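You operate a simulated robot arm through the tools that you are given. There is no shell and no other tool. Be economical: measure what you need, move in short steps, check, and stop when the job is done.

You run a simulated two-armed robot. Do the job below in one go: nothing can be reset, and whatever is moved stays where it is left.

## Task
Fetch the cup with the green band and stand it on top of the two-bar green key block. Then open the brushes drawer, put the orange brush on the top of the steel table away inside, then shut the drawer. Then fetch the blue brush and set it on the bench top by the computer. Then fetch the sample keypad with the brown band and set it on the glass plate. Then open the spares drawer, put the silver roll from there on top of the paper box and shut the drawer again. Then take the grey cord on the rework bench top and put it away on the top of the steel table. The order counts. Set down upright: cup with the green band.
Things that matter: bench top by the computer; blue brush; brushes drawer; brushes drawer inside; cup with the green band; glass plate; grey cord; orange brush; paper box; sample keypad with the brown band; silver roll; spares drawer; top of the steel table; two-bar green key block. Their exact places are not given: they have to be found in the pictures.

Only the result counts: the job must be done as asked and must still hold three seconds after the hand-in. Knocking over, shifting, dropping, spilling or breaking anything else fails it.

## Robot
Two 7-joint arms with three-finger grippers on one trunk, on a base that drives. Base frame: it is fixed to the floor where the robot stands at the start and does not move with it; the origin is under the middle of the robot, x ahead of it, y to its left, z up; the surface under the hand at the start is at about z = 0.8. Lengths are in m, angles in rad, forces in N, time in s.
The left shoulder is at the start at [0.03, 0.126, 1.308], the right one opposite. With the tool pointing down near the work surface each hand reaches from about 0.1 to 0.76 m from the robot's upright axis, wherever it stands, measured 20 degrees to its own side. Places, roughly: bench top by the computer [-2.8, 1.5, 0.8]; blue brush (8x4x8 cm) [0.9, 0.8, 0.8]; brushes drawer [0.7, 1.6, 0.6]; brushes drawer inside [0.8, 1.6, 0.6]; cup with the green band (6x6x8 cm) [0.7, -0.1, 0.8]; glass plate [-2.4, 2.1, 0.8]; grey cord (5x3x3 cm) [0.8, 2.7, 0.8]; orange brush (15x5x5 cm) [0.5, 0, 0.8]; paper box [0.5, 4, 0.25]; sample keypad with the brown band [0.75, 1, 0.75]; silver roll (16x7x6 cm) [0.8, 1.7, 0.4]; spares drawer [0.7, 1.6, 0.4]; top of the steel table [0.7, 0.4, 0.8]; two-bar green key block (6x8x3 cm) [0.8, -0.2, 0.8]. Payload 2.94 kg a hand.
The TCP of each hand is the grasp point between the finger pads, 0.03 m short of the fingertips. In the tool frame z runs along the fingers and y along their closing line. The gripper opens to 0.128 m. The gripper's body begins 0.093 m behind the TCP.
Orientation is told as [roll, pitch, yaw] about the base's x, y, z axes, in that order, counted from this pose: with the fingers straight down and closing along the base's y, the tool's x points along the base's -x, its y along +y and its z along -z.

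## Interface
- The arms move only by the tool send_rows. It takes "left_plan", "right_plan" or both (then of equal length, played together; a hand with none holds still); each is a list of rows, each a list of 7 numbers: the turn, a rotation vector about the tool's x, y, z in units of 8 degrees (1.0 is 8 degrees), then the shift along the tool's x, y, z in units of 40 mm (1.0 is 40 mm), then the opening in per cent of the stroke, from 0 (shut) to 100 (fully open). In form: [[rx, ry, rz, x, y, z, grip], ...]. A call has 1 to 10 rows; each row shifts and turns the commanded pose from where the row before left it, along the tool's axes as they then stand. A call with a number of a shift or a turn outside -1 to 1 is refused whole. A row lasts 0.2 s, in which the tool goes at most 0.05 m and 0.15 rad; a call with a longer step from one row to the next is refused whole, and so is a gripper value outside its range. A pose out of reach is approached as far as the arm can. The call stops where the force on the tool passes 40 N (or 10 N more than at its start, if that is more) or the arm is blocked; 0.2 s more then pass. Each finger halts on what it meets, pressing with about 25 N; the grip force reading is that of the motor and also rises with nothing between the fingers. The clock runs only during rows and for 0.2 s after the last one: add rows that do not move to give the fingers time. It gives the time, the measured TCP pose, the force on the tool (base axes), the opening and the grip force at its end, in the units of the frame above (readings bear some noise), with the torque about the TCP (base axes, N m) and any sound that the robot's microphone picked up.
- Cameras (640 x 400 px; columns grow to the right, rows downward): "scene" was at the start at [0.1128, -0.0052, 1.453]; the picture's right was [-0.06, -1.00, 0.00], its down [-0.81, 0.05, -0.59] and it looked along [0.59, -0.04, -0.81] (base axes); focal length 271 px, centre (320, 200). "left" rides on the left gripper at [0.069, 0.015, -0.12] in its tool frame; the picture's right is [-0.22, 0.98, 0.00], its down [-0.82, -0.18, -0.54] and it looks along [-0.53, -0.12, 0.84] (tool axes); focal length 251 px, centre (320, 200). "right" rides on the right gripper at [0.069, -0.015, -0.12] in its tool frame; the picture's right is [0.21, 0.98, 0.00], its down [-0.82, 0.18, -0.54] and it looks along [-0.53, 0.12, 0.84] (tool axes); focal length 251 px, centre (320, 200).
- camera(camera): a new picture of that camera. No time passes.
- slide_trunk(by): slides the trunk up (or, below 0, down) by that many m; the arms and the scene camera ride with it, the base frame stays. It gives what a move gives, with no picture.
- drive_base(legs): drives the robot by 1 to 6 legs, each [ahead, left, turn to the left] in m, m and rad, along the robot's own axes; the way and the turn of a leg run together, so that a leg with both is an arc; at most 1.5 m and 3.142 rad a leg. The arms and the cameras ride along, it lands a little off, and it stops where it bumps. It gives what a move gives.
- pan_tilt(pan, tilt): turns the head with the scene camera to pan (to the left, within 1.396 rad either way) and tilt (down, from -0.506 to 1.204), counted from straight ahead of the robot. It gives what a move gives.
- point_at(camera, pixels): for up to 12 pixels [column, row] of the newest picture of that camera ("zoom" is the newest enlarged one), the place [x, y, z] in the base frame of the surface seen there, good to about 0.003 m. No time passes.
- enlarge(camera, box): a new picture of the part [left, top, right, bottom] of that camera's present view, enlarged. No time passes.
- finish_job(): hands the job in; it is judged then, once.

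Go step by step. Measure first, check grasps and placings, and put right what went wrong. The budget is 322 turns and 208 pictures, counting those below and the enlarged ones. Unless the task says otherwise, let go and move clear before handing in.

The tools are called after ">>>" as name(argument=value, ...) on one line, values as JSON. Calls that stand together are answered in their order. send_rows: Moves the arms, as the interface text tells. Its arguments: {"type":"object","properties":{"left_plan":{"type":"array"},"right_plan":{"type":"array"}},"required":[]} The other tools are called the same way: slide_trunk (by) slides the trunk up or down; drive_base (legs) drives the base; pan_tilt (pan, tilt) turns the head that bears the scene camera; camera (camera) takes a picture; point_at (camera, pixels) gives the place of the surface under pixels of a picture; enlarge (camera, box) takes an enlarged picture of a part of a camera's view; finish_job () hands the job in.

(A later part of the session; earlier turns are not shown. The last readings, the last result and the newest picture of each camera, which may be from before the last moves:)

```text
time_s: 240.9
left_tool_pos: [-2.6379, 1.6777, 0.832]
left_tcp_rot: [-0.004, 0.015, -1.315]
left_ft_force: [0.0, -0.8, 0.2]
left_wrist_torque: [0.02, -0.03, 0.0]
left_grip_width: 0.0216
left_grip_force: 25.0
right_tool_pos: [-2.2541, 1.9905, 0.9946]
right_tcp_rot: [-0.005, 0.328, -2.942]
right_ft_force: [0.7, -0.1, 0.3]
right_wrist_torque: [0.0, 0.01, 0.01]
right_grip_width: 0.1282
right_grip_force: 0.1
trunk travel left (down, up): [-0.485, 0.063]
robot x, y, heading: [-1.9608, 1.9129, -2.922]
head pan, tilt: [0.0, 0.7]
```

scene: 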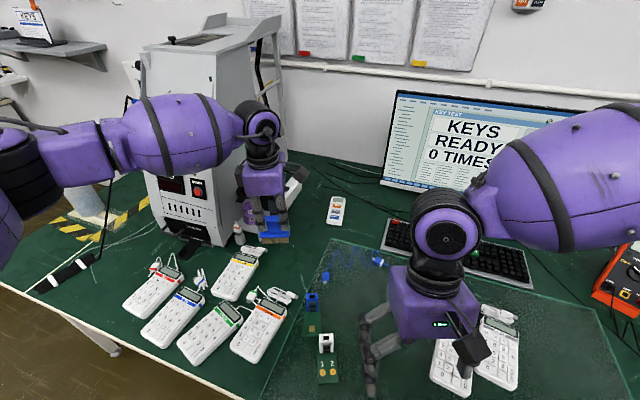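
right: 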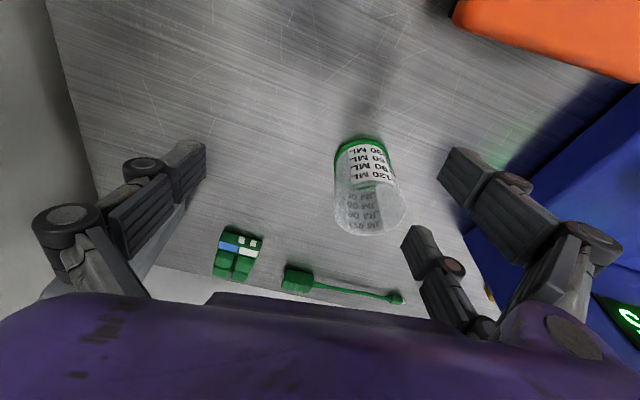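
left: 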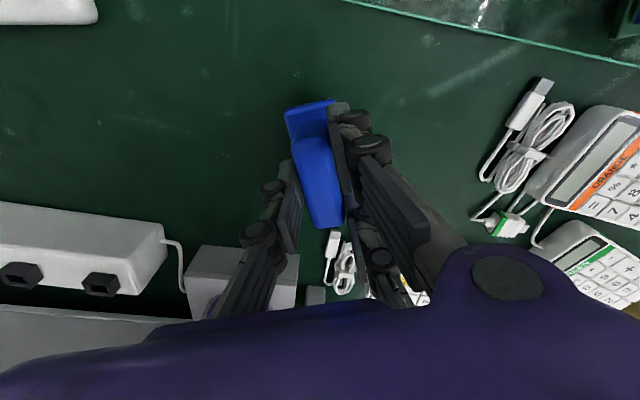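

>>> slide_trunk(by=-0.003)

>>> send_rows(left_plan=[[0, 0, 0, 0, 0, 0, 20], [0, 0, 0, 0, 0, 0, 30], [0, 0, 0, 0, 0, 0, 45], [0, 0, 0, 0, 0, 0, 45]])

>>> slide_trunk(by=0.06)

>>> camera(camera="left")

```text
time_s: 241.4
left_tool_pos: [-2.6393, 1.6782, 0.8303]
left_tcp_rot: [-0.006, 0.017, -1.311]
left_ft_force: [2.3, 1.0, 5.6]
left_wrist_torque: [0.09, -0.11, 0.02]
left_grip_width: 0.0216
left_grip_force: 25.1
right_tool_pos: [-2.2535, 1.9908, 0.9916]
right_tcp_rot: [-0.006, 0.325, -2.943]
right_ft_force: [-0.4, 0.1, -0.7]
right_wrist_torque: [-0.01, -0.01, -0.02]
right_grip_width: 0.128
right_grip_force: 0.1
trunk travel left (down, up): [-0.482, 0.066]
robot x, y, heading: [-1.9616, 1.9104, -2.925]
head pan, tilt: [0.0, 0.7]
```

```text
time_s: 242.4
left_tool_pos: [-2.6392, 1.6777, 0.8295]
left_tcp_rot: [-0.003, 0.016, -1.312]
left_ft_force: [0.4, 0.1, -0.3]
left_wrist_torque: [-0.02, -0.02, -0.01]
left_grip_width: 0.0574
left_grip_force: 0.0
right_tool_pos: [-2.2542, 1.9907, 0.9914]
right_tcp_rot: [-0.006, 0.326, -2.943]
right_ft_force: [0.5, -0.1, -0.1]
right_wrist_torque: [-0.01, 0.01, 0.01]
right_grip_width: 0.1278
right_grip_force: 0.0
trunk travel left (down, up): [-0.482, 0.066]
robot x, y, heading: [-1.963, 1.9107, -2.923]
head pan, tilt: [0.0, 0.7]
```

```text
time_s: 243.4
left_tool_pos: [-2.6535, 1.6727, 0.9446]
left_tcp_rot: [-0.085, 0.019, -1.316]
left_ft_force: [0.8, 0.2, -1.0]
left_wrist_torque: [-0.01, 0.01, -0.01]
left_grip_width: 0.0576
left_grip_force: 0.1
right_tool_pos: [-2.2583, 1.9893, 1.0715]
right_tcp_rot: [-0.005, 0.246, -2.942]
right_ft_force: [-0.7, -0.6, -1.4]
right_wrist_torque: [0.02, 0.05, -0.02]
right_grip_width: 0.1278
right_grip_force: 0.1
trunk travel left (down, up): [-0.542, 0.006]
robot x, y, heading: [-1.9645, 1.9105, -2.921]
head pan, tilt: [0.0, 0.7]
```

```text
107 pictures are left
```

left: 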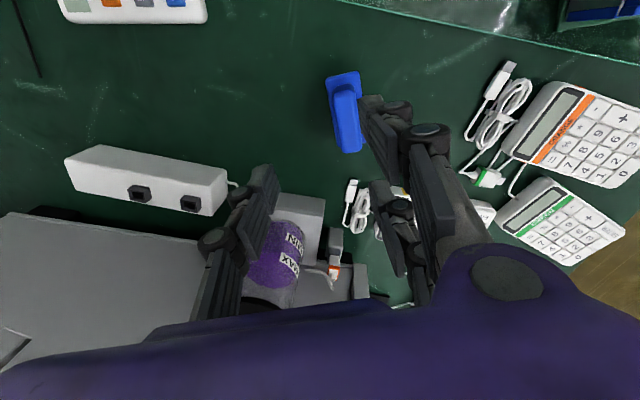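

The brush stands on the bench. I raise the hand and back away, then look again.

>>> send_rows(left_plan=[[-0.6, 0, 0, 0, 0, -0.8, 50], [0, 0, 0, 0, 0, -0.8, 50], [0, 0, 0, 0, 0.9, 0, 50], [0, 0, 0, 0, 0.9, 0, 50], [0, 0, 0, 0, 0.9, 0, 50], [0, 0, 0, 0, 0, 0, 100]])

>>> camera(camera="scene")

>>> drive_base(legs=[[-0.5, 0, 0]])

```text
time_s: 244.8
left_tool_pos: [-2.536, 1.6994, 1.0121]
left_tcp_rot: [-0.006, 0.018, -1.314]
left_ft_force: [-0.4, 0.1, -0.2]
left_wrist_torque: [0.0, -0.03, -0.02]
left_grip_width: 0.1203
left_grip_force: 0.1
left hand out of reach, approached as far as the arm can: row 1
right_tool_pos: [-2.2601, 1.989, 1.0723]
right_tcp_rot: [-0.005, 0.242, -2.942]
right_ft_force: [-0.5, 0.1, 0.7]
right_wrist_torque: [0.0, -0.05, 0.01]
right_grip_width: 0.1279
right_grip_force: 0.1
trunk travel left (down, up): [-0.542, 0.006]
robot x, y, heading: [-1.9633, 1.9099, -2.927]
head pan, tilt: [0.0, 0.7]
```

```text
106 pictures are left
```

scene: 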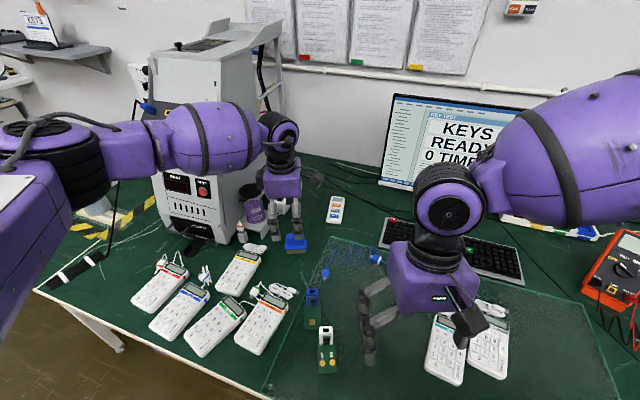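

```text
time_s: 247.7
left_tool_pos: [-2.0516, 1.8079, 1.0111]
left_tcp_rot: [-0.004, 0.018, -1.315]
left_ft_force: [-0.1, -0.2, -0.7]
left_wrist_torque: [-0.02, 0.03, -0.02]
left_grip_width: 0.1278
left_grip_force: 0.0
right_tool_pos: [-1.7741, 2.0964, 1.0729]
right_tcp_rot: [-0.004, 0.242, -2.941]
right_ft_force: [-0.2, 0.6, 0.6]
right_wrist_torque: [-0.01, 0.01, 0.01]
right_grip_width: 0.1281
right_grip_force: 0.1
trunk travel left (down, up): [-0.542, 0.006]
robot x, y, heading: [-1.476, 2.0166, -2.928]
head pan, tilt: [0.0, 0.7]
```

The blue brush stands at pixel (295,243). Now to the brown-band sample keypad on the steel table.

>>> drive_base(legs=[[0, 0, 2.93], [0.65, -0.45, 0], [0.65, -0.45, 0]])

>>> pan_tilt(pan=0.0, tilt=0.7)

>>> camera(camera="scene")

```text
time_s: 263.2
left_tool_pos: [0.4505, 1.2453, 1.0115]
left_tcp_rot: [-0.006, 0.018, 1.633]
left_ft_force: [-0.4, -0.5, 0.0]
left_wrist_torque: [0.02, 0.01, 0.0]
left_grip_width: 0.1282
left_grip_force: 0.0
right_tool_pos: [0.1218, 1.0147, 1.0733]
right_tcp_rot: [-0.003, 0.243, 0.002]
right_ft_force: [0.1, 0.3, 0.7]
right_wrist_torque: [-0.03, -0.01, -0.01]
right_grip_width: 0.1279
right_grip_force: 0.0
trunk travel left (down, up): [-0.542, 0.006]
robot x, y, heading: [-0.1545, 1.1543, 0.019]
head pan, tilt: [0.0, 0.7]
```

```text
time_s: 263.8
left_tool_pos: [0.4503, 1.2446, 1.0113]
left_tcp_rot: [-0.005, 0.019, 1.63]
left_ft_force: [-0.5, 0.7, 0.2]
left_wrist_torque: [0.0, 0.01, 0.01]
left_grip_width: 0.1279
left_grip_force: 0.0
right_tool_pos: [0.1216, 1.0142, 1.0722]
right_tcp_rot: [-0.003, 0.242, 0.003]
right_ft_force: [-0.6, 0.4, 0.7]
right_wrist_torque: [0.04, 0.01, 0.0]
right_grip_width: 0.1281
right_grip_force: 0.1
trunk travel left (down, up): [-0.542, 0.006]
robot x, y, heading: [-0.1539, 1.1509, 0.021]
head pan, tilt: [0.0, 0.7]
```

```text
105 pictures are left
```

scene: 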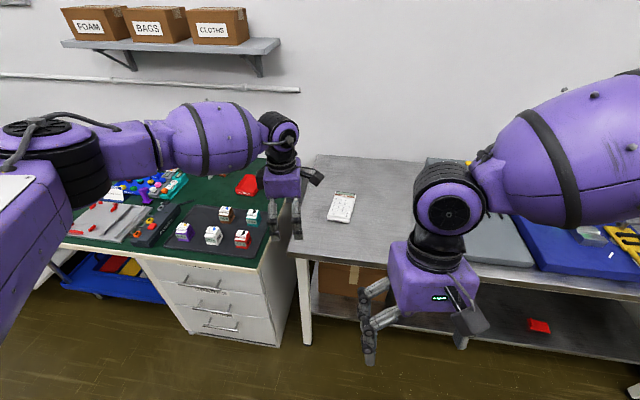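

>>> enlarge(camera="scene", box=[310, 180, 370, 230])

>>> point_at(camera="zoom", pixels=[[235, 105], [375, 130], [150, 290], [305, 325], [270, 115], [230, 300], [260, 210], [190, 195], [345, 215], [220, 330]])

```text
8.00 times, centred on (340, 205) of scene
```

zoom: 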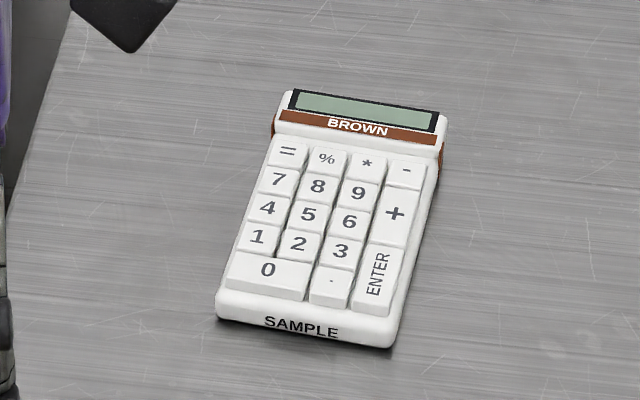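

```text
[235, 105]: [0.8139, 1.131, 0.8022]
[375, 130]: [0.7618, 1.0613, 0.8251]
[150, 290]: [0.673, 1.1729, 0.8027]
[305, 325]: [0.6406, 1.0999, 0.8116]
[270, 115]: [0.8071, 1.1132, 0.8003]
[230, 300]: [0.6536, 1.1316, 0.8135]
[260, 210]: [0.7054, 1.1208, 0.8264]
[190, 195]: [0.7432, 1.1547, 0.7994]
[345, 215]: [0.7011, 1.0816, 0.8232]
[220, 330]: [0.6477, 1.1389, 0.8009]
```

>>> point_at(camera="zoom", pixels=[[252, 205], [415, 225], [222, 305], [390, 340], [288, 95], [440, 120], [365, 100], [335, 215], [243, 210], [425, 220]])

```text
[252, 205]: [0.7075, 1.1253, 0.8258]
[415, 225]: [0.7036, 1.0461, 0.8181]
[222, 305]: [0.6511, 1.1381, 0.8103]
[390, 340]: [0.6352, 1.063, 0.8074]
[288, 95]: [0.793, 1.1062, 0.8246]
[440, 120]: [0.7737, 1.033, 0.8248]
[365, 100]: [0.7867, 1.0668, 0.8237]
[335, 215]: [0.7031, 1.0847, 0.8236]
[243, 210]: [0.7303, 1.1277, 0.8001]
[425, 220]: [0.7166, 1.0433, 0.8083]
```

Keypad centre (0.713,1.085), width 0.077, long axis −12°. I drive closer and yaw the left hand to −0.21.

>>> drive_base(legs=[[0.24, -0.1, -0.02]])

>>> send_rows(left_plan=[[0, 0, 1, 0, 0, 0, 100], [0, 0, 1, 0, 0, 0, 100], [0, 0, 1, 0, 0, 0, 100], [0, 0, 1, 0, 0, 0, 100], [0, 0, 1, 0, 0, 0, 100], [0, 0, 1, 0, 0, 0, 100], [0, 0, 1, 0, 0, 0, 100], [0, 0, 1, 0, 0, 0, 100], [0, 0, 1, 0, 0, 0, 100], [0, 0, 1, 0, 0, 0, 100]])

>>> send_rows(left_plan=[[0, 0, 1, 0, 0, 0, 100], [0, 0, 1, 0, 0, 0, 100], [0, 0, 1, 0, 0, 0, 100], [0, 0, 0.1, 0, 0, 0, 100], [0, 0, 0, 0, 0, 0, 100]])

>>> camera(camera="left")

```text
time_s: 265.6
left_tool_pos: [0.6939, 1.1378, 1.0137]
left_tcp_rot: [-0.006, 0.018, 1.615]
left_ft_force: [0.6, 0.6, 0.5]
left_wrist_torque: [0.0, -0.01, -0.01]
left_grip_width: 0.1281
left_grip_force: 0.0
right_tool_pos: [0.3611, 0.9136, 1.072]
right_tcp_rot: [-0.003, 0.242, -0.011]
right_ft_force: [0.2, 0.1, -0.8]
right_wrist_torque: [0.0, -0.03, 0.01]
right_grip_width: 0.1279
right_grip_force: 0.0
trunk travel left (down, up): [-0.542, 0.006]
robot x, y, heading: [0.0926, 1.0545, 0.009]
head pan, tilt: [0.0, 0.7]
```

```text
time_s: 267.8
left_tool_pos: [0.6934, 1.1374, 1.0121]
left_tcp_rot: [-0.02, -0.002, 0.214]
left_ft_force: [-0.4, 0.5, 0.6]
left_wrist_torque: [-0.01, 0.0, -0.03]
left_grip_width: 0.128
left_grip_force: 0.1
right_tool_pos: [0.3632, 0.9139, 1.0716]
right_tcp_rot: [-0.004, 0.244, -0.012]
right_ft_force: [0.1, 0.2, -0.7]
right_wrist_torque: [-0.02, 0.0, 0.01]
right_grip_width: 0.128
right_grip_force: 0.0
trunk travel left (down, up): [-0.542, 0.006]
robot x, y, heading: [0.0883, 1.053, 0.008]
head pan, tilt: [0.0, 0.7]
```

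```text
time_s: 269.0
left_tool_pos: [0.6929, 1.1375, 1.0139]
left_tcp_rot: [-0.016, -0.01, -0.217]
left_ft_force: [0.0, 0.6, -0.3]
left_wrist_torque: [0.01, 0.0, -0.01]
left_grip_width: 0.1281
left_grip_force: 0.0
right_tool_pos: [0.3623, 0.9143, 1.0721]
right_tcp_rot: [-0.003, 0.242, -0.013]
right_ft_force: [0.3, 0.3, -0.4]
right_wrist_torque: [0.01, 0.04, 0.01]
right_grip_width: 0.128
right_grip_force: 0.1
trunk travel left (down, up): [-0.542, 0.006]
robot x, y, heading: [0.0881, 1.0532, 0.005]
head pan, tilt: [0.0, 0.7]
```

```text
103 pictures are left
```

left: 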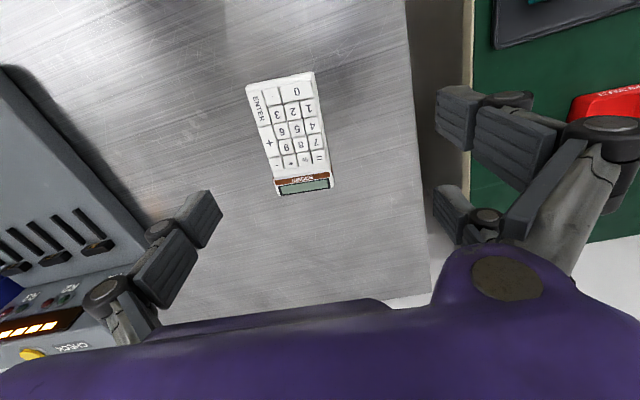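

>>> send_rows(left_plan=[[-0.12, 0.07, 0, -0.257, -0.39, 0.8, 100], [0, 0, 0, -0.257, -0.39, 0.8, 100], [0, 0, 0, -0.257, -0.39, 0.8, 100], [0, 0, 0, 0, 0, 0, 100]])

>>> camera(camera="left")

>>> point_at(camera="left", pixels=[[320, 90], [320, 120], [320, 150]])

```text
time_s: 270.0
left_tool_pos: [0.7142, 1.0869, 0.917]
left_tcp_rot: [0.001, -0.002, -0.215]
left_ft_force: [-0.6, -1.0, -0.4]
left_wrist_torque: [0.0, 0.01, 0.0]
left_grip_width: 0.1283
left_grip_force: 0.0
right_tool_pos: [0.3611, 0.9137, 1.0725]
right_tcp_rot: [-0.004, 0.242, -0.013]
right_ft_force: [-0.4, -0.1, 0.8]
right_wrist_torque: [0.0, -0.02, -0.01]
right_grip_width: 0.1282
right_grip_force: 0.0
trunk travel left (down, up): [-0.542, 0.006]
robot x, y, heading: [0.0905, 1.0557, 0.006]
head pan, tilt: [0.0, 0.7]
```

```text
102 pictures are left
```

left: 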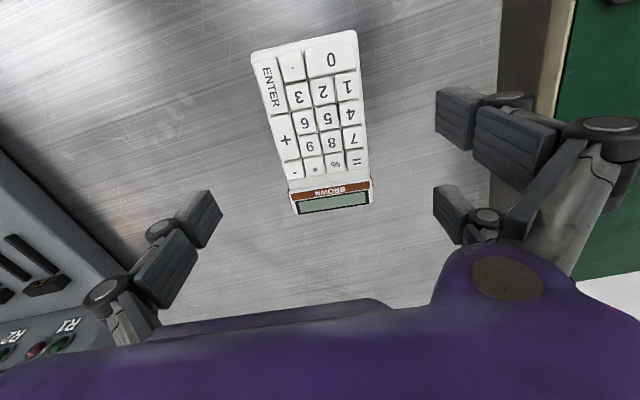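

```text
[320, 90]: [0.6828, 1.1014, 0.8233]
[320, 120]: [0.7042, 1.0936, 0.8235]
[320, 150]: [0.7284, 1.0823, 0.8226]
```

>>> send_rows(left_plan=[[0, 0, 0, 0, -0.05, 0.8, 100], [0, 0, 0, 0, 0, 0.8, 100], [0, 0, 0, 0, 0, 0.5, 100], [0, 0, 0, 0, 0, 0, 100], [0, 0, 0, 0, 0, 0, 70], [0, 0, 0, 0, 0, 0, 45], [0, 0, 0, 0, 0, 0, 45], [0, 0, 0, 0, 0, 0, 45]])

>>> camera(camera="left")

```text
time_s: 271.8
left_tool_pos: [0.7135, 1.0828, 0.8323]
left_tcp_rot: [-0.003, 0.001, -0.214]
left_ft_force: [0.5, -0.1, 0.7]
left_wrist_torque: [0.04, 0.03, -0.01]
left_grip_width: 0.0836
left_grip_force: 24.8
right_tool_pos: [0.3616, 0.9144, 1.0722]
right_tcp_rot: [-0.003, 0.243, -0.011]
right_ft_force: [-0.2, 0.4, -0.5]
right_wrist_torque: [0.04, 0.01, 0.0]
right_grip_width: 0.1284
right_grip_force: 0.0
trunk travel left (down, up): [-0.542, 0.006]
robot x, y, heading: [0.0918, 1.0556, 0.001]
head pan, tilt: [0.0, 0.7]
```

```text
101 pictures are left
```

left: 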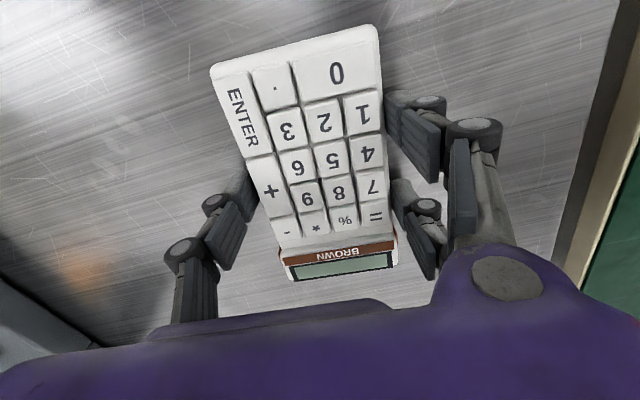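

Gripped (0.084). Lift and verify.

>>> send_rows(left_plan=[[0, 0, 0, 0, 0, -0.5, 45], [0, 0, 0, 0, 0, -0.9, 45], [0, 0, 0, 0, 0, -0.9, 45], [0, 0, 0, 0, 0, -0.9, 45], [0, 0, 0, 0, 0, -0.9, 45], [0, 0, 0, 0, 0, 0, 45]])

>>> camera(camera="left")

```text
time_s: 273.2
left_tool_pos: [0.7151, 1.0805, 0.9953]
left_tcp_rot: [0.0, 0.001, -0.214]
left_ft_force: [-0.1, 0.9, -2.5]
left_wrist_torque: [-0.04, 0.03, 0.01]
left_grip_width: 0.0837
left_grip_force: 24.9
right_tool_pos: [0.3615, 0.9145, 1.071]
right_tcp_rot: [-0.004, 0.241, -0.014]
right_ft_force: [-0.5, 0.0, 0.0]
right_wrist_torque: [0.0, -0.01, 0.02]
right_grip_width: 0.1279
right_grip_force: 0.0
trunk travel left (down, up): [-0.542, 0.006]
robot x, y, heading: [0.0887, 1.058, 0.003]
head pan, tilt: [0.0, 0.7]
```

```text
100 pictures are left
```

left: 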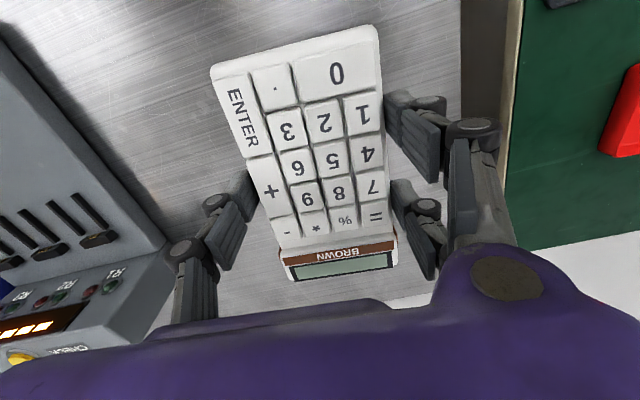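

Held. Drive back and over to the computer bench, to view the glass plate from the front.

>>> drive_base(legs=[[-0.55, 0, 0], [0, 0, 3.0], [1.1, -0.74, 0]])

>>> pan_tilt(pan=0.0, tilt=0.65)

>>> camera(camera="scene")

```text
time_s: 289.6
left_tool_pos: [-1.985, 2.1475, 0.9976]
left_tcp_rot: [-0.003, -0.002, 2.686]
left_ft_force: [-2.2, 0.9, 7.9]
left_wrist_torque: [0.13, 0.78, -0.01]
left_grip_width: 0.0837
left_grip_force: 25.3
right_tool_pos: [-1.6005, 2.2253, 1.0711]
right_tcp_rot: [-0.003, 0.241, 2.888]
right_ft_force: [0.0, 0.2, -0.4]
right_wrist_torque: [-0.01, -0.02, -0.02]
right_grip_width: 0.1282
right_grip_force: 0.1
trunk travel left (down, up): [-0.542, 0.006]
robot x, y, heading: [-1.3685, 2.0241, 2.904]
head pan, tilt: [0.0, 0.7]
```

```text
time_s: 290.3
left_tool_pos: [-1.9845, 2.1473, 0.997]
left_tcp_rot: [-0.002, -0.003, 2.687]
left_ft_force: [-0.7, -1.3, 3.4]
left_wrist_torque: [0.04, 0.41, 0.06]
left_grip_width: 0.0833
left_grip_force: 25.0
right_tool_pos: [-1.5998, 2.2265, 1.072]
right_tcp_rot: [-0.002, 0.242, 2.888]
right_ft_force: [0.7, 1.0, 0.0]
right_wrist_torque: [0.0, 0.0, 0.02]
right_grip_width: 0.1284
right_grip_force: 0.1
trunk travel left (down, up): [-0.542, 0.006]
robot x, y, heading: [-1.3699, 2.0257, 2.906]
head pan, tilt: [0.0, 0.649]
```

```text
99 pictures are left
```

scene: 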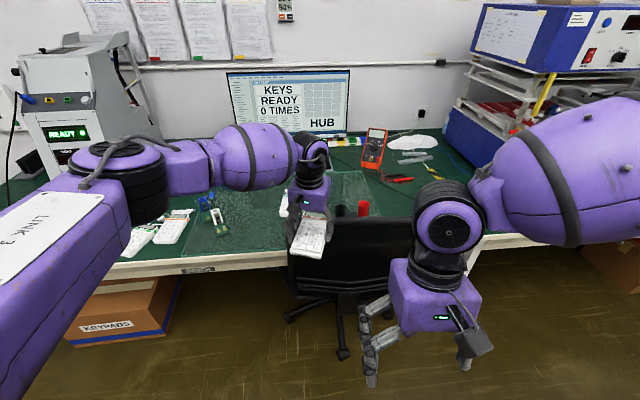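

The readings show a slight contact (7.9 N) — the keypad is just over the chair back. I raise the hand at once and inspect.

>>> send_rows(left_plan=[[0, 0, 0, 0, 0, -0.6, 45], [0, 0, 0, 0, 0, -0.6, 45], [0, 0, 0, 0, 0, 0, 45]])

>>> enlarge(camera="scene", box=[250, 150, 450, 300])

>>> camera(camera="left")

```text
time_s: 291.1
left_tool_pos: [-1.9856, 2.148, 1.0432]
left_tcp_rot: [-0.003, -0.001, 2.687]
left_ft_force: [-0.3, 1.5, -1.0]
left_wrist_torque: [0.01, 0.0, 0.0]
left_grip_width: 0.0836
left_grip_force: 25.0
right_tool_pos: [-1.601, 2.2254, 1.0715]
right_tcp_rot: [-0.004, 0.244, 2.889]
right_ft_force: [0.3, 1.3, -0.5]
right_wrist_torque: [-0.01, -0.04, -0.03]
right_grip_width: 0.128
right_grip_force: 0.0
trunk travel left (down, up): [-0.542, 0.006]
robot x, y, heading: [-1.3689, 2.0229, 2.903]
head pan, tilt: [0.0, 0.649]
```

```text
2.67 times, centred on (350, 225) of scene
```

zoom: 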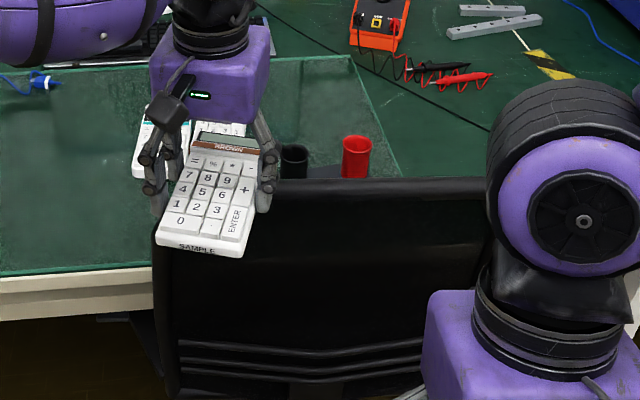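

```text
97 pictures are left
```

left: 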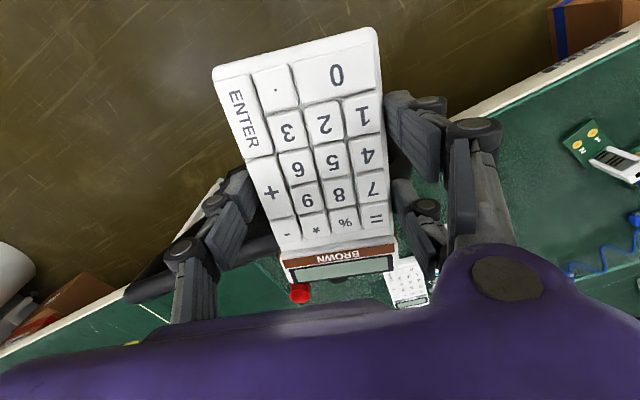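

>>> point_at(camera="zoom", pixels=[[40, 200], [80, 130], [80, 240], [10, 160], [130, 170], [140, 120], [100, 262], [330, 190], [480, 185], [165, 240], [250, 60], [45, 80]])

>>> enlarge(camera="scene", box=[120, 150, 320, 280])

```text
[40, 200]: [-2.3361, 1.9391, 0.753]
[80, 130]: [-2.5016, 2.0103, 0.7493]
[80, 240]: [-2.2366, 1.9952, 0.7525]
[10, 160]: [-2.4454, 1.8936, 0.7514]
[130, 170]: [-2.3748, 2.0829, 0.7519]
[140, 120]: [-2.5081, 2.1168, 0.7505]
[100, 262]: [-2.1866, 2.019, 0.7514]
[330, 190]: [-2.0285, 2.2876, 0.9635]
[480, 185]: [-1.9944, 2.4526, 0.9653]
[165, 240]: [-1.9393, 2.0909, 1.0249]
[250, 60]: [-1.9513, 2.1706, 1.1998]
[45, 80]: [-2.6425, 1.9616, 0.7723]
```

```text
3.08 times, centred on (220, 215) of scene
```

zoom: 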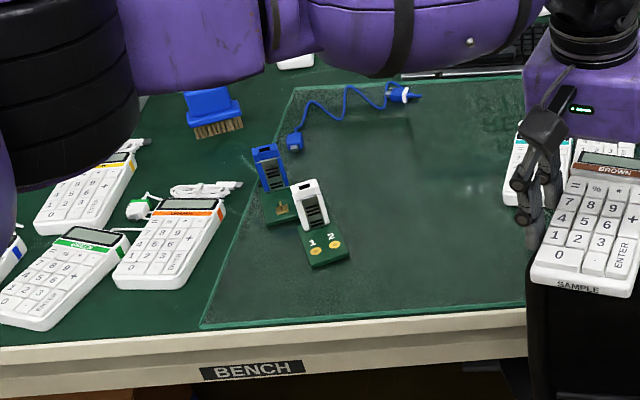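

The glass has a large free centre around (−2.40,2.0); the chair back (top 0.964) stands at y≳2.1. I approach along y≈1.85 to stay clear.

>>> drive_base(legs=[[0.03, 0.19, 0], [0, 0, 0.1], [0.44, 0.06, 0]])

>>> camera(camera="scene")

>>> camera(camera="left")

```text
time_s: 296.2
left_tool_pos: [-2.5114, 1.9036, 1.0437]
left_tcp_rot: [-0.002, -0.004, 2.788]
left_ft_force: [-0.4, 0.6, -1.5]
left_wrist_torque: [-0.02, -0.01, -0.02]
left_grip_width: 0.0834
left_grip_force: 24.6
right_tool_pos: [-2.1375, 2.0207, 1.0719]
right_tcp_rot: [-0.005, 0.242, 2.992]
right_ft_force: [-0.7, 0.0, 0.1]
right_wrist_torque: [0.02, 0.01, -0.02]
right_grip_width: 0.1279
right_grip_force: 0.1
trunk travel left (down, up): [-0.542, 0.006]
robot x, y, heading: [-1.8883, 1.8444, 3.01]
head pan, tilt: [0.0, 0.649]
```

```text
95 pictures are left
```

scene: 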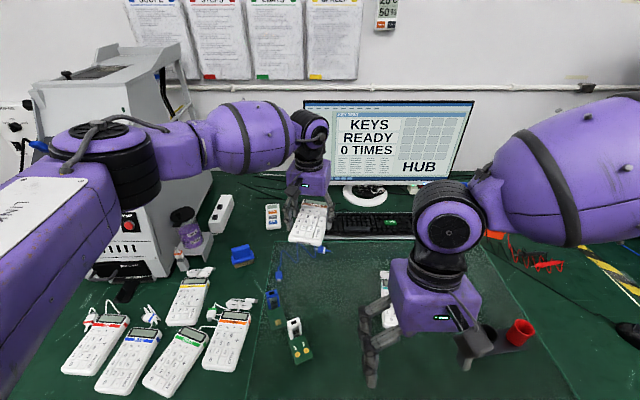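

```text
94 pictures are left
```

left: 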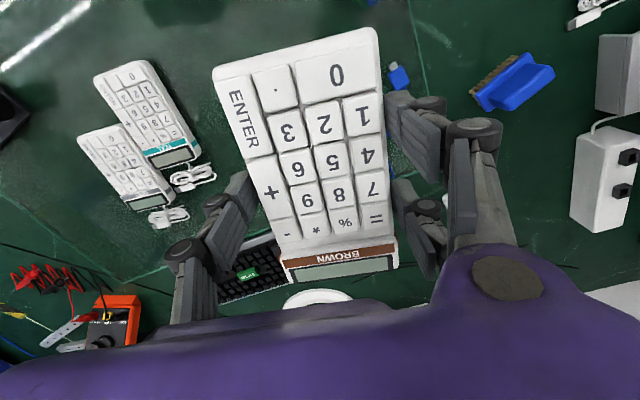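

>>> point_at(camera="left", pixels=[[155, 65], [195, 150], [215, 175], [120, 80], [200, 60], [300, 30], [395, 75], [60, 200]])

>>> point_at(camera="scene", pixels=[[294, 325], [302, 355], [281, 275], [272, 298], [340, 330], [330, 290], [325, 248], [345, 370], [388, 275]])

```text
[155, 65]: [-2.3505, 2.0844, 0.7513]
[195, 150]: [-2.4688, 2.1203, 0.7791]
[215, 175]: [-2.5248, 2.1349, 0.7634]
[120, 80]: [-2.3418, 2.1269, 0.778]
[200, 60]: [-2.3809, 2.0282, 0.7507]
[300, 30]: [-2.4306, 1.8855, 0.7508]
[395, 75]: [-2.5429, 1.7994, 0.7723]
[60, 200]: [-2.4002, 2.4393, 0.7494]
```

```text
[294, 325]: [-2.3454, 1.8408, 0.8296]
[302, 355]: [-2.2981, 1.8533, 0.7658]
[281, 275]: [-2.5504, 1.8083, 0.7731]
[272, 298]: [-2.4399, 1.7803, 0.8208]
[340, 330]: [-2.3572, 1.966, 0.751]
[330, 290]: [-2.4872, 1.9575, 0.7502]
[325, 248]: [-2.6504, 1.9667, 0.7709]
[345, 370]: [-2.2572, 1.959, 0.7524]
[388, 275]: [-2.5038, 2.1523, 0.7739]
```

The lane between the module (y≤1.88) and the existing keypads (y≥2.09) is free. I move over (−2.40,1.985) and lower to 0.81.

>>> send_rows(left_plan=[[0, 0, 0, 0.637, -0.958, 0, 45], [0, 0, 0, 0.637, -0.958, 0, 45], [0, 0, 0, 0.637, -0.958, 0, 45], [0, 0, 0, 0, 0, 0.95, 45], [0, 0, 0, 0, 0, 0.95, 45], [0, 0, 0, 0, 0, 0.95, 45], [0, 0, 0, 0, 0, 0.95, 45], [0, 0, 0, 0, 0, 0.95, 45], [0, 0, 0, 0, 0, 0.95, 45], [0, 0, 0, 0, 0, 0, 45]])

>>> camera(camera="left")

>>> camera(camera="scene")

```text
time_s: 298.4
left_tool_pos: [-2.399, 1.986, 0.8142]
left_tcp_rot: [-0.002, -0.004, 2.787]
left_ft_force: [-1.2, 0.0, -0.2]
left_wrist_torque: [0.02, -0.01, -0.02]
left_grip_width: 0.0838
left_grip_force: 24.9
right_tool_pos: [-2.1379, 2.0214, 1.0735]
right_tcp_rot: [-0.002, 0.242, 2.99]
right_ft_force: [-0.8, 0.2, 0.8]
right_wrist_torque: [0.03, 0.01, 0.01]
right_grip_width: 0.1279
right_grip_force: 0.1
trunk travel left (down, up): [-0.542, 0.006]
robot x, y, heading: [-1.8897, 1.8443, 3.005]
head pan, tilt: [0.0, 0.649]
```

```text
93 pictures are left
```

left: 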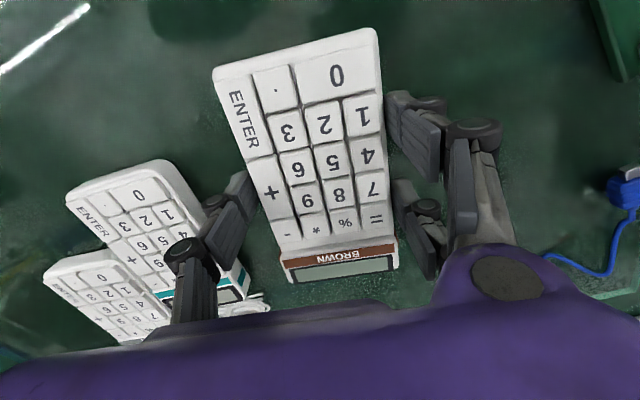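

```text
92 pictures are left
```

scene: 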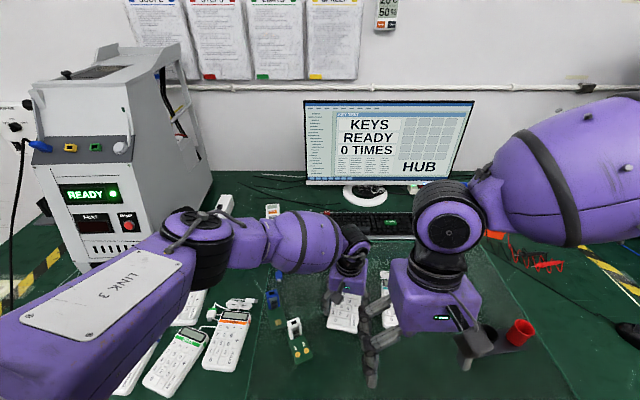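

>>> send_rows(left_plan=[[0, 0, 0, 0, 0, 0.3, 45], [0, 0, 0, 0, 0, 0.15, 45], [0, 0, 0, 0, 0, 0, 45]])

>>> send_rows(left_plan=[[0, 0, 0, 0, 0, 0.1, 45], [0, 0, 0, 0, 0, 0, 45]])

>>> send_rows(left_plan=[[0, 0, 0, 0, 0, 0.1, 45], [0, 0, 0, 0, 0, 0, 45]])

```text
time_s: 299.2
left_tool_pos: [-2.4004, 1.986, 0.7948]
left_tcp_rot: [-0.002, -0.002, 2.787]
left_ft_force: [0.6, 0.0, -1.4]
left_wrist_torque: [-0.02, -0.06, -0.03]
left_grip_width: 0.0836
left_grip_force: 24.9
right_tool_pos: [-2.1373, 2.0208, 1.0725]
right_tcp_rot: [-0.004, 0.243, 2.991]
right_ft_force: [0.2, 0.1, 0.4]
right_wrist_torque: [0.02, -0.01, 0.01]
right_grip_width: 0.1278
right_grip_force: 0.1
trunk travel left (down, up): [-0.542, 0.006]
robot x, y, heading: [-1.8856, 1.8427, 3.008]
head pan, tilt: [0.0, 0.649]
```

```text
time_s: 299.8
left_tool_pos: [-2.401, 1.9858, 0.7918]
left_tcp_rot: [-0.001, -0.002, 2.787]
left_ft_force: [0.2, -0.4, -1.0]
left_wrist_torque: [-0.01, 0.01, 0.02]
left_grip_width: 0.0835
left_grip_force: 24.5
right_tool_pos: [-2.1383, 2.0218, 1.0724]
right_tcp_rot: [-0.003, 0.243, 2.989]
right_ft_force: [-0.3, 0.0, -0.4]
right_wrist_torque: [0.01, 0.01, -0.01]
right_grip_width: 0.1279
right_grip_force: 0.0
trunk travel left (down, up): [-0.542, 0.006]
robot x, y, heading: [-1.8871, 1.8453, 3.011]
head pan, tilt: [0.0, 0.649]
```

```text
time_s: 300.4
left_tool_pos: [-2.3993, 1.986, 0.7887]
left_tcp_rot: [-0.001, -0.004, 2.788]
left_ft_force: [-1.4, -1.0, 8.6]
left_wrist_torque: [-0.25, -0.64, -0.12]
left_grip_width: 0.0838
left_grip_force: 25.2
right_tool_pos: [-2.1359, 2.0212, 1.0721]
right_tcp_rot: [-0.004, 0.242, 2.989]
right_ft_force: [0.4, -0.2, 0.1]
right_wrist_torque: [0.01, 0.03, 0.0]
right_grip_width: 0.1282
right_grip_force: 0.1
trunk travel left (down, up): [-0.542, 0.006]
robot x, y, heading: [-1.8889, 1.8443, 3.006]
head pan, tilt: [0.0, 0.649]
```

Contact (8.6 N) at z=0.789. I release slowly and rise.

>>> send_rows(left_plan=[[0, 0, 0, 0, 0, 0, 62], [0, 0, 0, 0, 0, 0, 68], [0, 0, 0, 0, 0, 0, 76], [0, 0, 0, 0, 0, 0, 76], [0, 0, 0, 0, 0, -0.5, 76], [0, 0, 0, 0, 0, -0.9, 76], [0, 0, 0, 0, 0, -0.9, 76], [0, 0, 0, 0, 0, -0.9, 76], [0, 0, 0, 0, 0, -0.9, 76], [0, 0, 0, 0, 0, -0.9, 76]])

>>> camera(camera="left")

```text
time_s: 302.6
left_tool_pos: [-2.3996, 1.9847, 0.9863]
left_tcp_rot: [0.0, -0.003, 2.787]
left_ft_force: [-0.5, -0.1, -0.1]
left_wrist_torque: [0.02, 0.01, 0.02]
left_grip_width: 0.0972
left_grip_force: 0.1
right_tool_pos: [-2.1375, 2.0202, 1.072]
right_tcp_rot: [-0.004, 0.24, 2.989]
right_ft_force: [0.5, -0.5, 0.6]
right_wrist_torque: [0.02, -0.02, 0.0]
right_grip_width: 0.1281
right_grip_force: 0.1
trunk travel left (down, up): [-0.542, 0.006]
robot x, y, heading: [-1.8893, 1.8459, 3.009]
head pan, tilt: [0.0, 0.649]
```

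```text
91 pictures are left
```

left: 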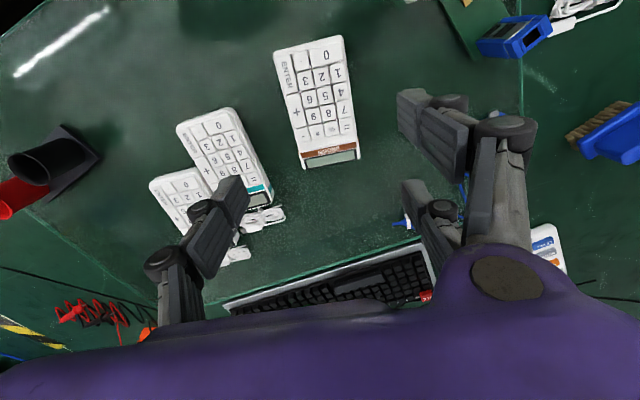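

The keypad lies on the glass plate. Now back off and drive to the drawer unit for the spares drawer.

>>> drive_base(legs=[[-0.45, 0, 0], [0, 0, 3.1], [0.8, 0.03, 0]])

>>> pan_tilt(pan=0.0, tilt=0.8)

>>> camera(camera="scene")

```text
time_s: 316.5
left_tool_pos: [-0.1363, 1.5143, 0.9879]
left_tcp_rot: [-0.002, -0.001, -0.392]
left_ft_force: [0.7, 0.2, 0.3]
left_wrist_torque: [-0.03, 0.02, -0.01]
left_grip_width: 0.0973
left_grip_force: 0.1
right_tool_pos: [-0.4001, 1.4868, 1.0723]
right_tcp_rot: [-0.002, 0.243, -0.19]
right_ft_force: [0.5, -0.1, 0.8]
right_wrist_torque: [0.0, 0.01, -0.04]
right_grip_width: 0.128
right_grip_force: 0.0
trunk travel left (down, up): [-0.542, 0.006]
robot x, y, heading: [-0.6411, 1.6724, -0.17]
head pan, tilt: [0.0, 0.649]
```

```text
time_s: 317.2
left_tool_pos: [-0.1358, 1.5131, 0.9868]
left_tcp_rot: [-0.001, -0.002, -0.392]
left_ft_force: [0.0, 0.3, -0.8]
left_wrist_torque: [0.0, -0.01, -0.02]
left_grip_width: 0.0973
left_grip_force: 0.0
right_tool_pos: [-0.3995, 1.4867, 1.0727]
right_tcp_rot: [-0.004, 0.243, -0.191]
right_ft_force: [0.1, -0.1, -0.2]
right_wrist_torque: [0.02, 0.03, -0.03]
right_grip_width: 0.128
right_grip_force: 0.1
trunk travel left (down, up): [-0.542, 0.006]
robot x, y, heading: [-0.6437, 1.6735, -0.175]
head pan, tilt: [0.0, 0.799]
```

```text
90 pictures are left
```

scene: 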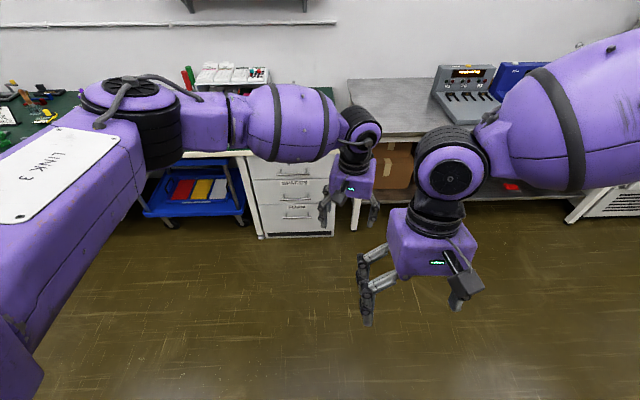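

I turn the left hand +105° in yaw, then lower the trunk and tilt, all in free space.

>>> send_rows(left_plan=[[0, 0, -1, -0.5, 0.5, 0, 40], [0, 0, -1, -0.5, 0.5, 0, 40], [0, 0, -1, 0, 0, 0, 40], [0, 0, -1, 0, 0, 0, 40], [0, 0, -1, 0, 0, 0, 40], [0, 0, -1, 0, 0, 0, 40], [0, 0, -1, 0, 0, 0, 40], [0, 0, -1, 0, 0, 0, 40], [0, 0, -1, 0, 0, 0, 40], [0, 0, -1, 0, 0, 0, 40]])

>>> send_rows(left_plan=[[0, 0, -1, 0, 0, 0, 40], [0, 0, -1, 0, 0, 0, 40], [0, 0, -1, 0, 0, 0, 40], [0, 0, -0.1, 0, 0, 0, 40], [0, 0, 0, 0, -1, 0, 40], [0, 0, 0, 0, -1, 0, 40], [0, 0, 0, 0, 0, 0, 40]])

>>> slide_trunk(by=-0.32)

>>> send_rows(left_plan=[[0.95, 0, 0, 0, 0, 0, 40], [0.95, 0, 0, 0, 0, 0, 40], [0.95, 0, 0, 0, 0, 0, 40], [0.95, 0, 0, 0, 0, 0, 40], [0.95, 0, 0, 0, 0, 0, 40], [0, 0, 0, 0, 0, 0, 40]])

```text
time_s: 319.4
left_tool_pos: [-0.0856, 1.5394, 0.9852]
left_tcp_rot: [-0.003, 0.001, 1.008]
left_ft_force: [0.3, 0.3, -0.7]
left_wrist_torque: [-0.01, -0.01, -0.03]
left_grip_width: 0.0514
left_grip_force: 0.1
right_tool_pos: [-0.4006, 1.487, 1.0735]
right_tcp_rot: [-0.004, 0.241, -0.191]
right_ft_force: [0.5, -0.7, 0.0]
right_wrist_torque: [0.0, -0.02, 0.01]
right_grip_width: 0.1281
right_grip_force: 0.0
trunk travel left (down, up): [-0.542, 0.006]
robot x, y, heading: [-0.644, 1.673, -0.173]
head pan, tilt: [0.0, 0.799]
```

```text
time_s: 321.0
left_tool_pos: [-0.0063, 1.5312, 0.9886]
left_tcp_rot: [-0.002, 0.002, 1.439]
left_ft_force: [0.4, 0.5, 0.9]
left_wrist_torque: [0.0, 0.02, 0.02]
left_grip_width: 0.0513
left_grip_force: 0.1
right_tool_pos: [-0.4012, 1.4882, 1.0723]
right_tcp_rot: [-0.003, 0.243, -0.19]
right_ft_force: [0.1, -0.3, 0.7]
right_wrist_torque: [-0.02, -0.04, 0.05]
right_grip_width: 0.1282
right_grip_force: 0.1
trunk travel left (down, up): [-0.542, 0.006]
robot x, y, heading: [-0.6441, 1.677, -0.171]
head pan, tilt: [0.0, 0.799]
```

```text
time_s: 324.2
left_tool_pos: [-0.0053, 1.5285, 0.667]
left_tcp_rot: [0.0, 0.001, 1.436]
left_ft_force: [-0.2, -0.5, 0.3]
left_wrist_torque: [-0.02, 0.0, -0.01]
left_grip_width: 0.0511
left_grip_force: 0.0
right_tool_pos: [-0.4192, 1.4901, 0.7191]
right_tcp_rot: [-0.008, 0.456, -0.189]
right_ft_force: [-0.1, 0.2, -0.2]
right_wrist_torque: [-0.05, -0.02, 0.01]
right_grip_width: 0.128
right_grip_force: 0.1
trunk travel left (down, up): [-0.222, 0.326]
robot x, y, heading: [-0.6431, 1.6743, -0.17]
head pan, tilt: [0.0, 0.799]
```

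```text
time_s: 325.6
left_tool_pos: [-0.0058, 1.5282, 0.667]
left_tcp_rot: [-0.667, 0.002, 1.436]
left_ft_force: [-0.3, -0.3, 0.2]
left_wrist_torque: [0.03, -0.02, -0.02]
left_grip_width: 0.0512
left_grip_force: 0.0
right_tool_pos: [-0.419, 1.4898, 0.7177]
right_tcp_rot: [-0.009, 0.455, -0.19]
right_ft_force: [0.5, -0.4, 0.5]
right_wrist_torque: [-0.04, 0.04, 0.02]
right_grip_width: 0.128
right_grip_force: 0.0
trunk travel left (down, up): [-0.222, 0.326]
robot x, y, heading: [-0.6448, 1.6706, -0.173]
head pan, tilt: [0.0, 0.799]
```

>>> drive_base(legs=[[0.3, 0.15, 0]])

>>> camera(camera="left")

```text
time_s: 327.8
left_tool_pos: [0.3178, 1.625, 0.6676]
left_tcp_rot: [-0.665, 0.003, 1.433]
left_ft_force: [0.2, -0.1, -0.7]
left_wrist_torque: [0.02, -0.03, 0.0]
left_grip_width: 0.0511
left_grip_force: 0.0
right_tool_pos: [-0.0947, 1.5885, 0.7187]
right_tcp_rot: [-0.009, 0.456, -0.196]
right_ft_force: [-0.1, 0.7, 0.0]
right_wrist_torque: [-0.04, 0.03, 0.01]
right_grip_width: 0.128
right_grip_force: 0.1
trunk travel left (down, up): [-0.222, 0.326]
robot x, y, heading: [-0.3202, 1.775, -0.179]
head pan, tilt: [0.0, 0.799]
```

```text
89 pictures are left
```

left: 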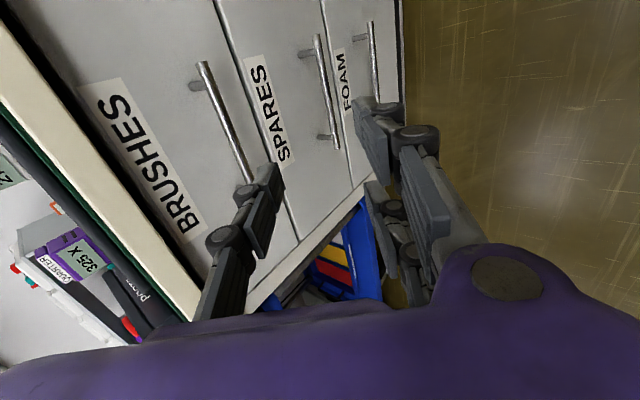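

>>> send_rows(left_plan=[[0, 0, 0, 0, 0.58, 0.74, 36], [0, 0, 0, 0, 0.58, 0.74, 36], [0, 0, 0, 0, 0.58, 0.74, 36], [0, 0, 0, 0, 0.58, 0.74, 36], [0, 0, 0, 0, 0, 0, 36]])

>>> camera(camera="left")

```text
time_s: 329.0
left_tool_pos: [0.3182, 1.6246, 0.5164]
left_tcp_rot: [-0.665, 0.002, 1.432]
left_ft_force: [0.3, 0.6, 0.2]
left_wrist_torque: [-0.01, -0.03, -0.02]
left_grip_width: 0.0458
left_grip_force: 0.0
right_tool_pos: [-0.0954, 1.5902, 0.7196]
right_tcp_rot: [-0.006, 0.457, -0.195]
right_ft_force: [1.0, 0.2, -0.7]
right_wrist_torque: [0.01, 0.03, 0.0]
right_grip_width: 0.1278
right_grip_force: 0.1
trunk travel left (down, up): [-0.222, 0.326]
robot x, y, heading: [-0.3212, 1.7717, -0.181]
head pan, tilt: [0.0, 0.799]
```

```text
88 pictures are left
```

left: 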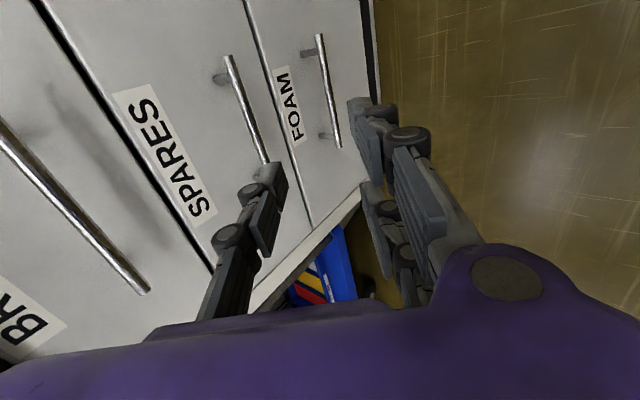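

>>> point_at(camera="left", pixels=[[232, 75], [245, 110], [258, 145], [225, 60], [70, 215]])

```text
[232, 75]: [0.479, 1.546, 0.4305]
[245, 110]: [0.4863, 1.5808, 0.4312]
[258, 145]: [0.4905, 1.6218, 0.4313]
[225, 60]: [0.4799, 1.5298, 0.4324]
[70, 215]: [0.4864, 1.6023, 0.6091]
```

Bar 2 centre ≈ (0.491,1.607,0.430). Move to pre-pinch and on to the bar, then close.

>>> send_rows(left_plan=[[0, 0, 0, -0.05, -0.695, 0.56, 32], [0, 0, 0, -0.05, -0.695, 0.56, 32], [0, 0, 0, -0.05, -0.695, 0.56, 32], [0, 0, 0, 0, 0, 0, 32]])

>>> send_rows(left_plan=[[0, 0, 0, 0, 0, 0.75, 32], [0, 0, 0, 0, 0, 0.75, 32], [0, 0, 0, 0, 0, 0.75, 32], [0, 0, 0, 0, 0, 0, 32]])

>>> camera(camera="left")

```text
time_s: 330.0
left_tool_pos: [0.4243, 1.615, 0.5158]
left_tcp_rot: [-0.666, 0.002, 1.433]
left_ft_force: [-0.1, 0.4, -0.6]
left_wrist_torque: [-0.05, -0.02, -0.01]
left_grip_width: 0.0412
left_grip_force: 0.1
right_tool_pos: [-0.0953, 1.5886, 0.7185]
right_tcp_rot: [-0.006, 0.455, -0.195]
right_ft_force: [0.5, -0.7, 0.1]
right_wrist_torque: [-0.01, 0.02, 0.0]
right_grip_width: 0.1278
right_grip_force: 0.0
trunk travel left (down, up): [-0.222, 0.326]
robot x, y, heading: [-0.3198, 1.7738, -0.178]
head pan, tilt: [0.0, 0.799]
```

```text
time_s: 331.0
left_tool_pos: [0.4813, 1.6073, 0.4457]
left_tcp_rot: [-0.665, 0.002, 1.433]
left_ft_force: [0.4, -0.1, -0.4]
left_wrist_torque: [-0.03, -0.02, -0.02]
left_grip_width: 0.041
left_grip_force: 0.0
right_tool_pos: [-0.0968, 1.5887, 0.7197]
right_tcp_rot: [-0.009, 0.453, -0.195]
right_ft_force: [-0.4, 0.0, 0.5]
right_wrist_torque: [-0.02, 0.01, -0.01]
right_grip_width: 0.1279
right_grip_force: 0.0
trunk travel left (down, up): [-0.222, 0.326]
robot x, y, heading: [-0.3196, 1.7719, -0.182]
head pan, tilt: [0.0, 0.799]
```

```text
87 pictures are left
```

left: 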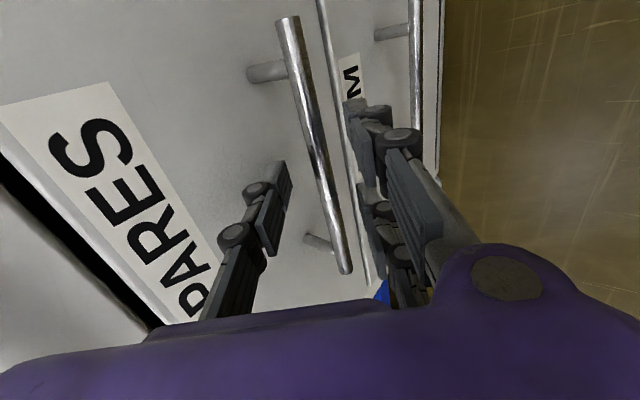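

>>> send_rows(left_plan=[[0, 0, 0, 0, 0, 0, 15], [0, 0, 0, 0, 0, 0, 0], [0, 0, 0, 0, 0, 0, 0], [0, 0, 0, 0, 0, 0, 0]])

>>> drive_base(legs=[[-0.27, 0, 0]])

>>> pan_tilt(pan=-0.1, tilt=0.8)

>>> camera(camera="scene")

```text
time_s: 332.0
left_tool_pos: [0.4793, 1.6068, 0.4429]
left_tcp_rot: [-0.663, 0.001, 1.432]
left_ft_force: [-8.9, 1.1, -5.7]
left_wrist_torque: [-0.21, 0.28, 0.06]
left_grip_width: 0.0115
left_grip_force: 38.6
right_tool_pos: [-0.0943, 1.5885, 0.7193]
right_tcp_rot: [-0.007, 0.455, -0.195]
right_ft_force: [1.0, 0.0, 0.0]
right_wrist_torque: [0.04, 0.01, 0.02]
right_grip_width: 0.128
right_grip_force: 0.1
trunk travel left (down, up): [-0.222, 0.326]
robot x, y, heading: [-0.3193, 1.774, -0.177]
head pan, tilt: [0.0, 0.799]
```

```text
time_s: 333.9
left_tool_pos: [0.2114, 1.647, 0.445]
left_tcp_rot: [-0.662, 0.008, 1.423]
left_ft_force: [-2.9, -27.3, -13.8]
left_wrist_torque: [-1.04, 0.33, 0.49]
left_grip_width: 0.0113
left_grip_force: 39.3
right_tool_pos: [-0.3607, 1.6352, 0.7175]
right_tcp_rot: [-0.008, 0.458, -0.198]
right_ft_force: [-0.3, 0.7, 0.1]
right_wrist_torque: [0.01, -0.03, 0.03]
right_grip_width: 0.1283
right_grip_force: 0.0
trunk travel left (down, up): [-0.222, 0.326]
robot x, y, heading: [-0.5843, 1.8193, -0.178]
head pan, tilt: [0.0, 0.799]
```

```text
time_s: 334.6
left_tool_pos: [0.21, 1.6459, 0.4453]
left_tcp_rot: [-0.662, 0.009, 1.423]
left_ft_force: [-0.8, -2.8, -6.3]
left_wrist_torque: [-0.24, 0.18, 0.89]
left_grip_width: 0.0113
left_grip_force: 38.6
right_tool_pos: [-0.3619, 1.6355, 0.7191]
right_tcp_rot: [-0.007, 0.457, -0.198]
right_ft_force: [0.4, 0.2, -0.3]
right_wrist_torque: [-0.02, -0.01, -0.01]
right_grip_width: 0.1281
right_grip_force: 0.0
trunk travel left (down, up): [-0.222, 0.326]
robot x, y, heading: [-0.5878, 1.8201, -0.184]
head pan, tilt: [-0.099, 0.799]
```

```text
86 pictures are left
```

scene: 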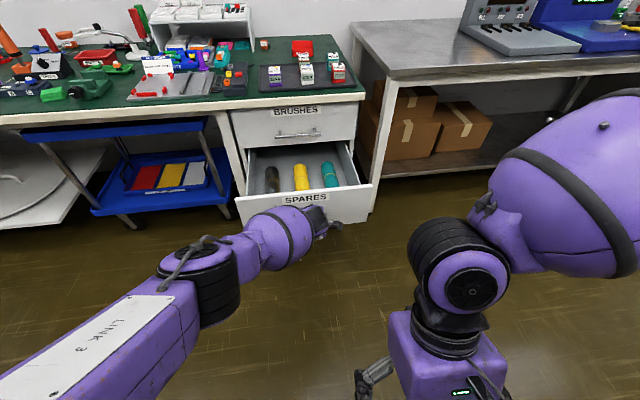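

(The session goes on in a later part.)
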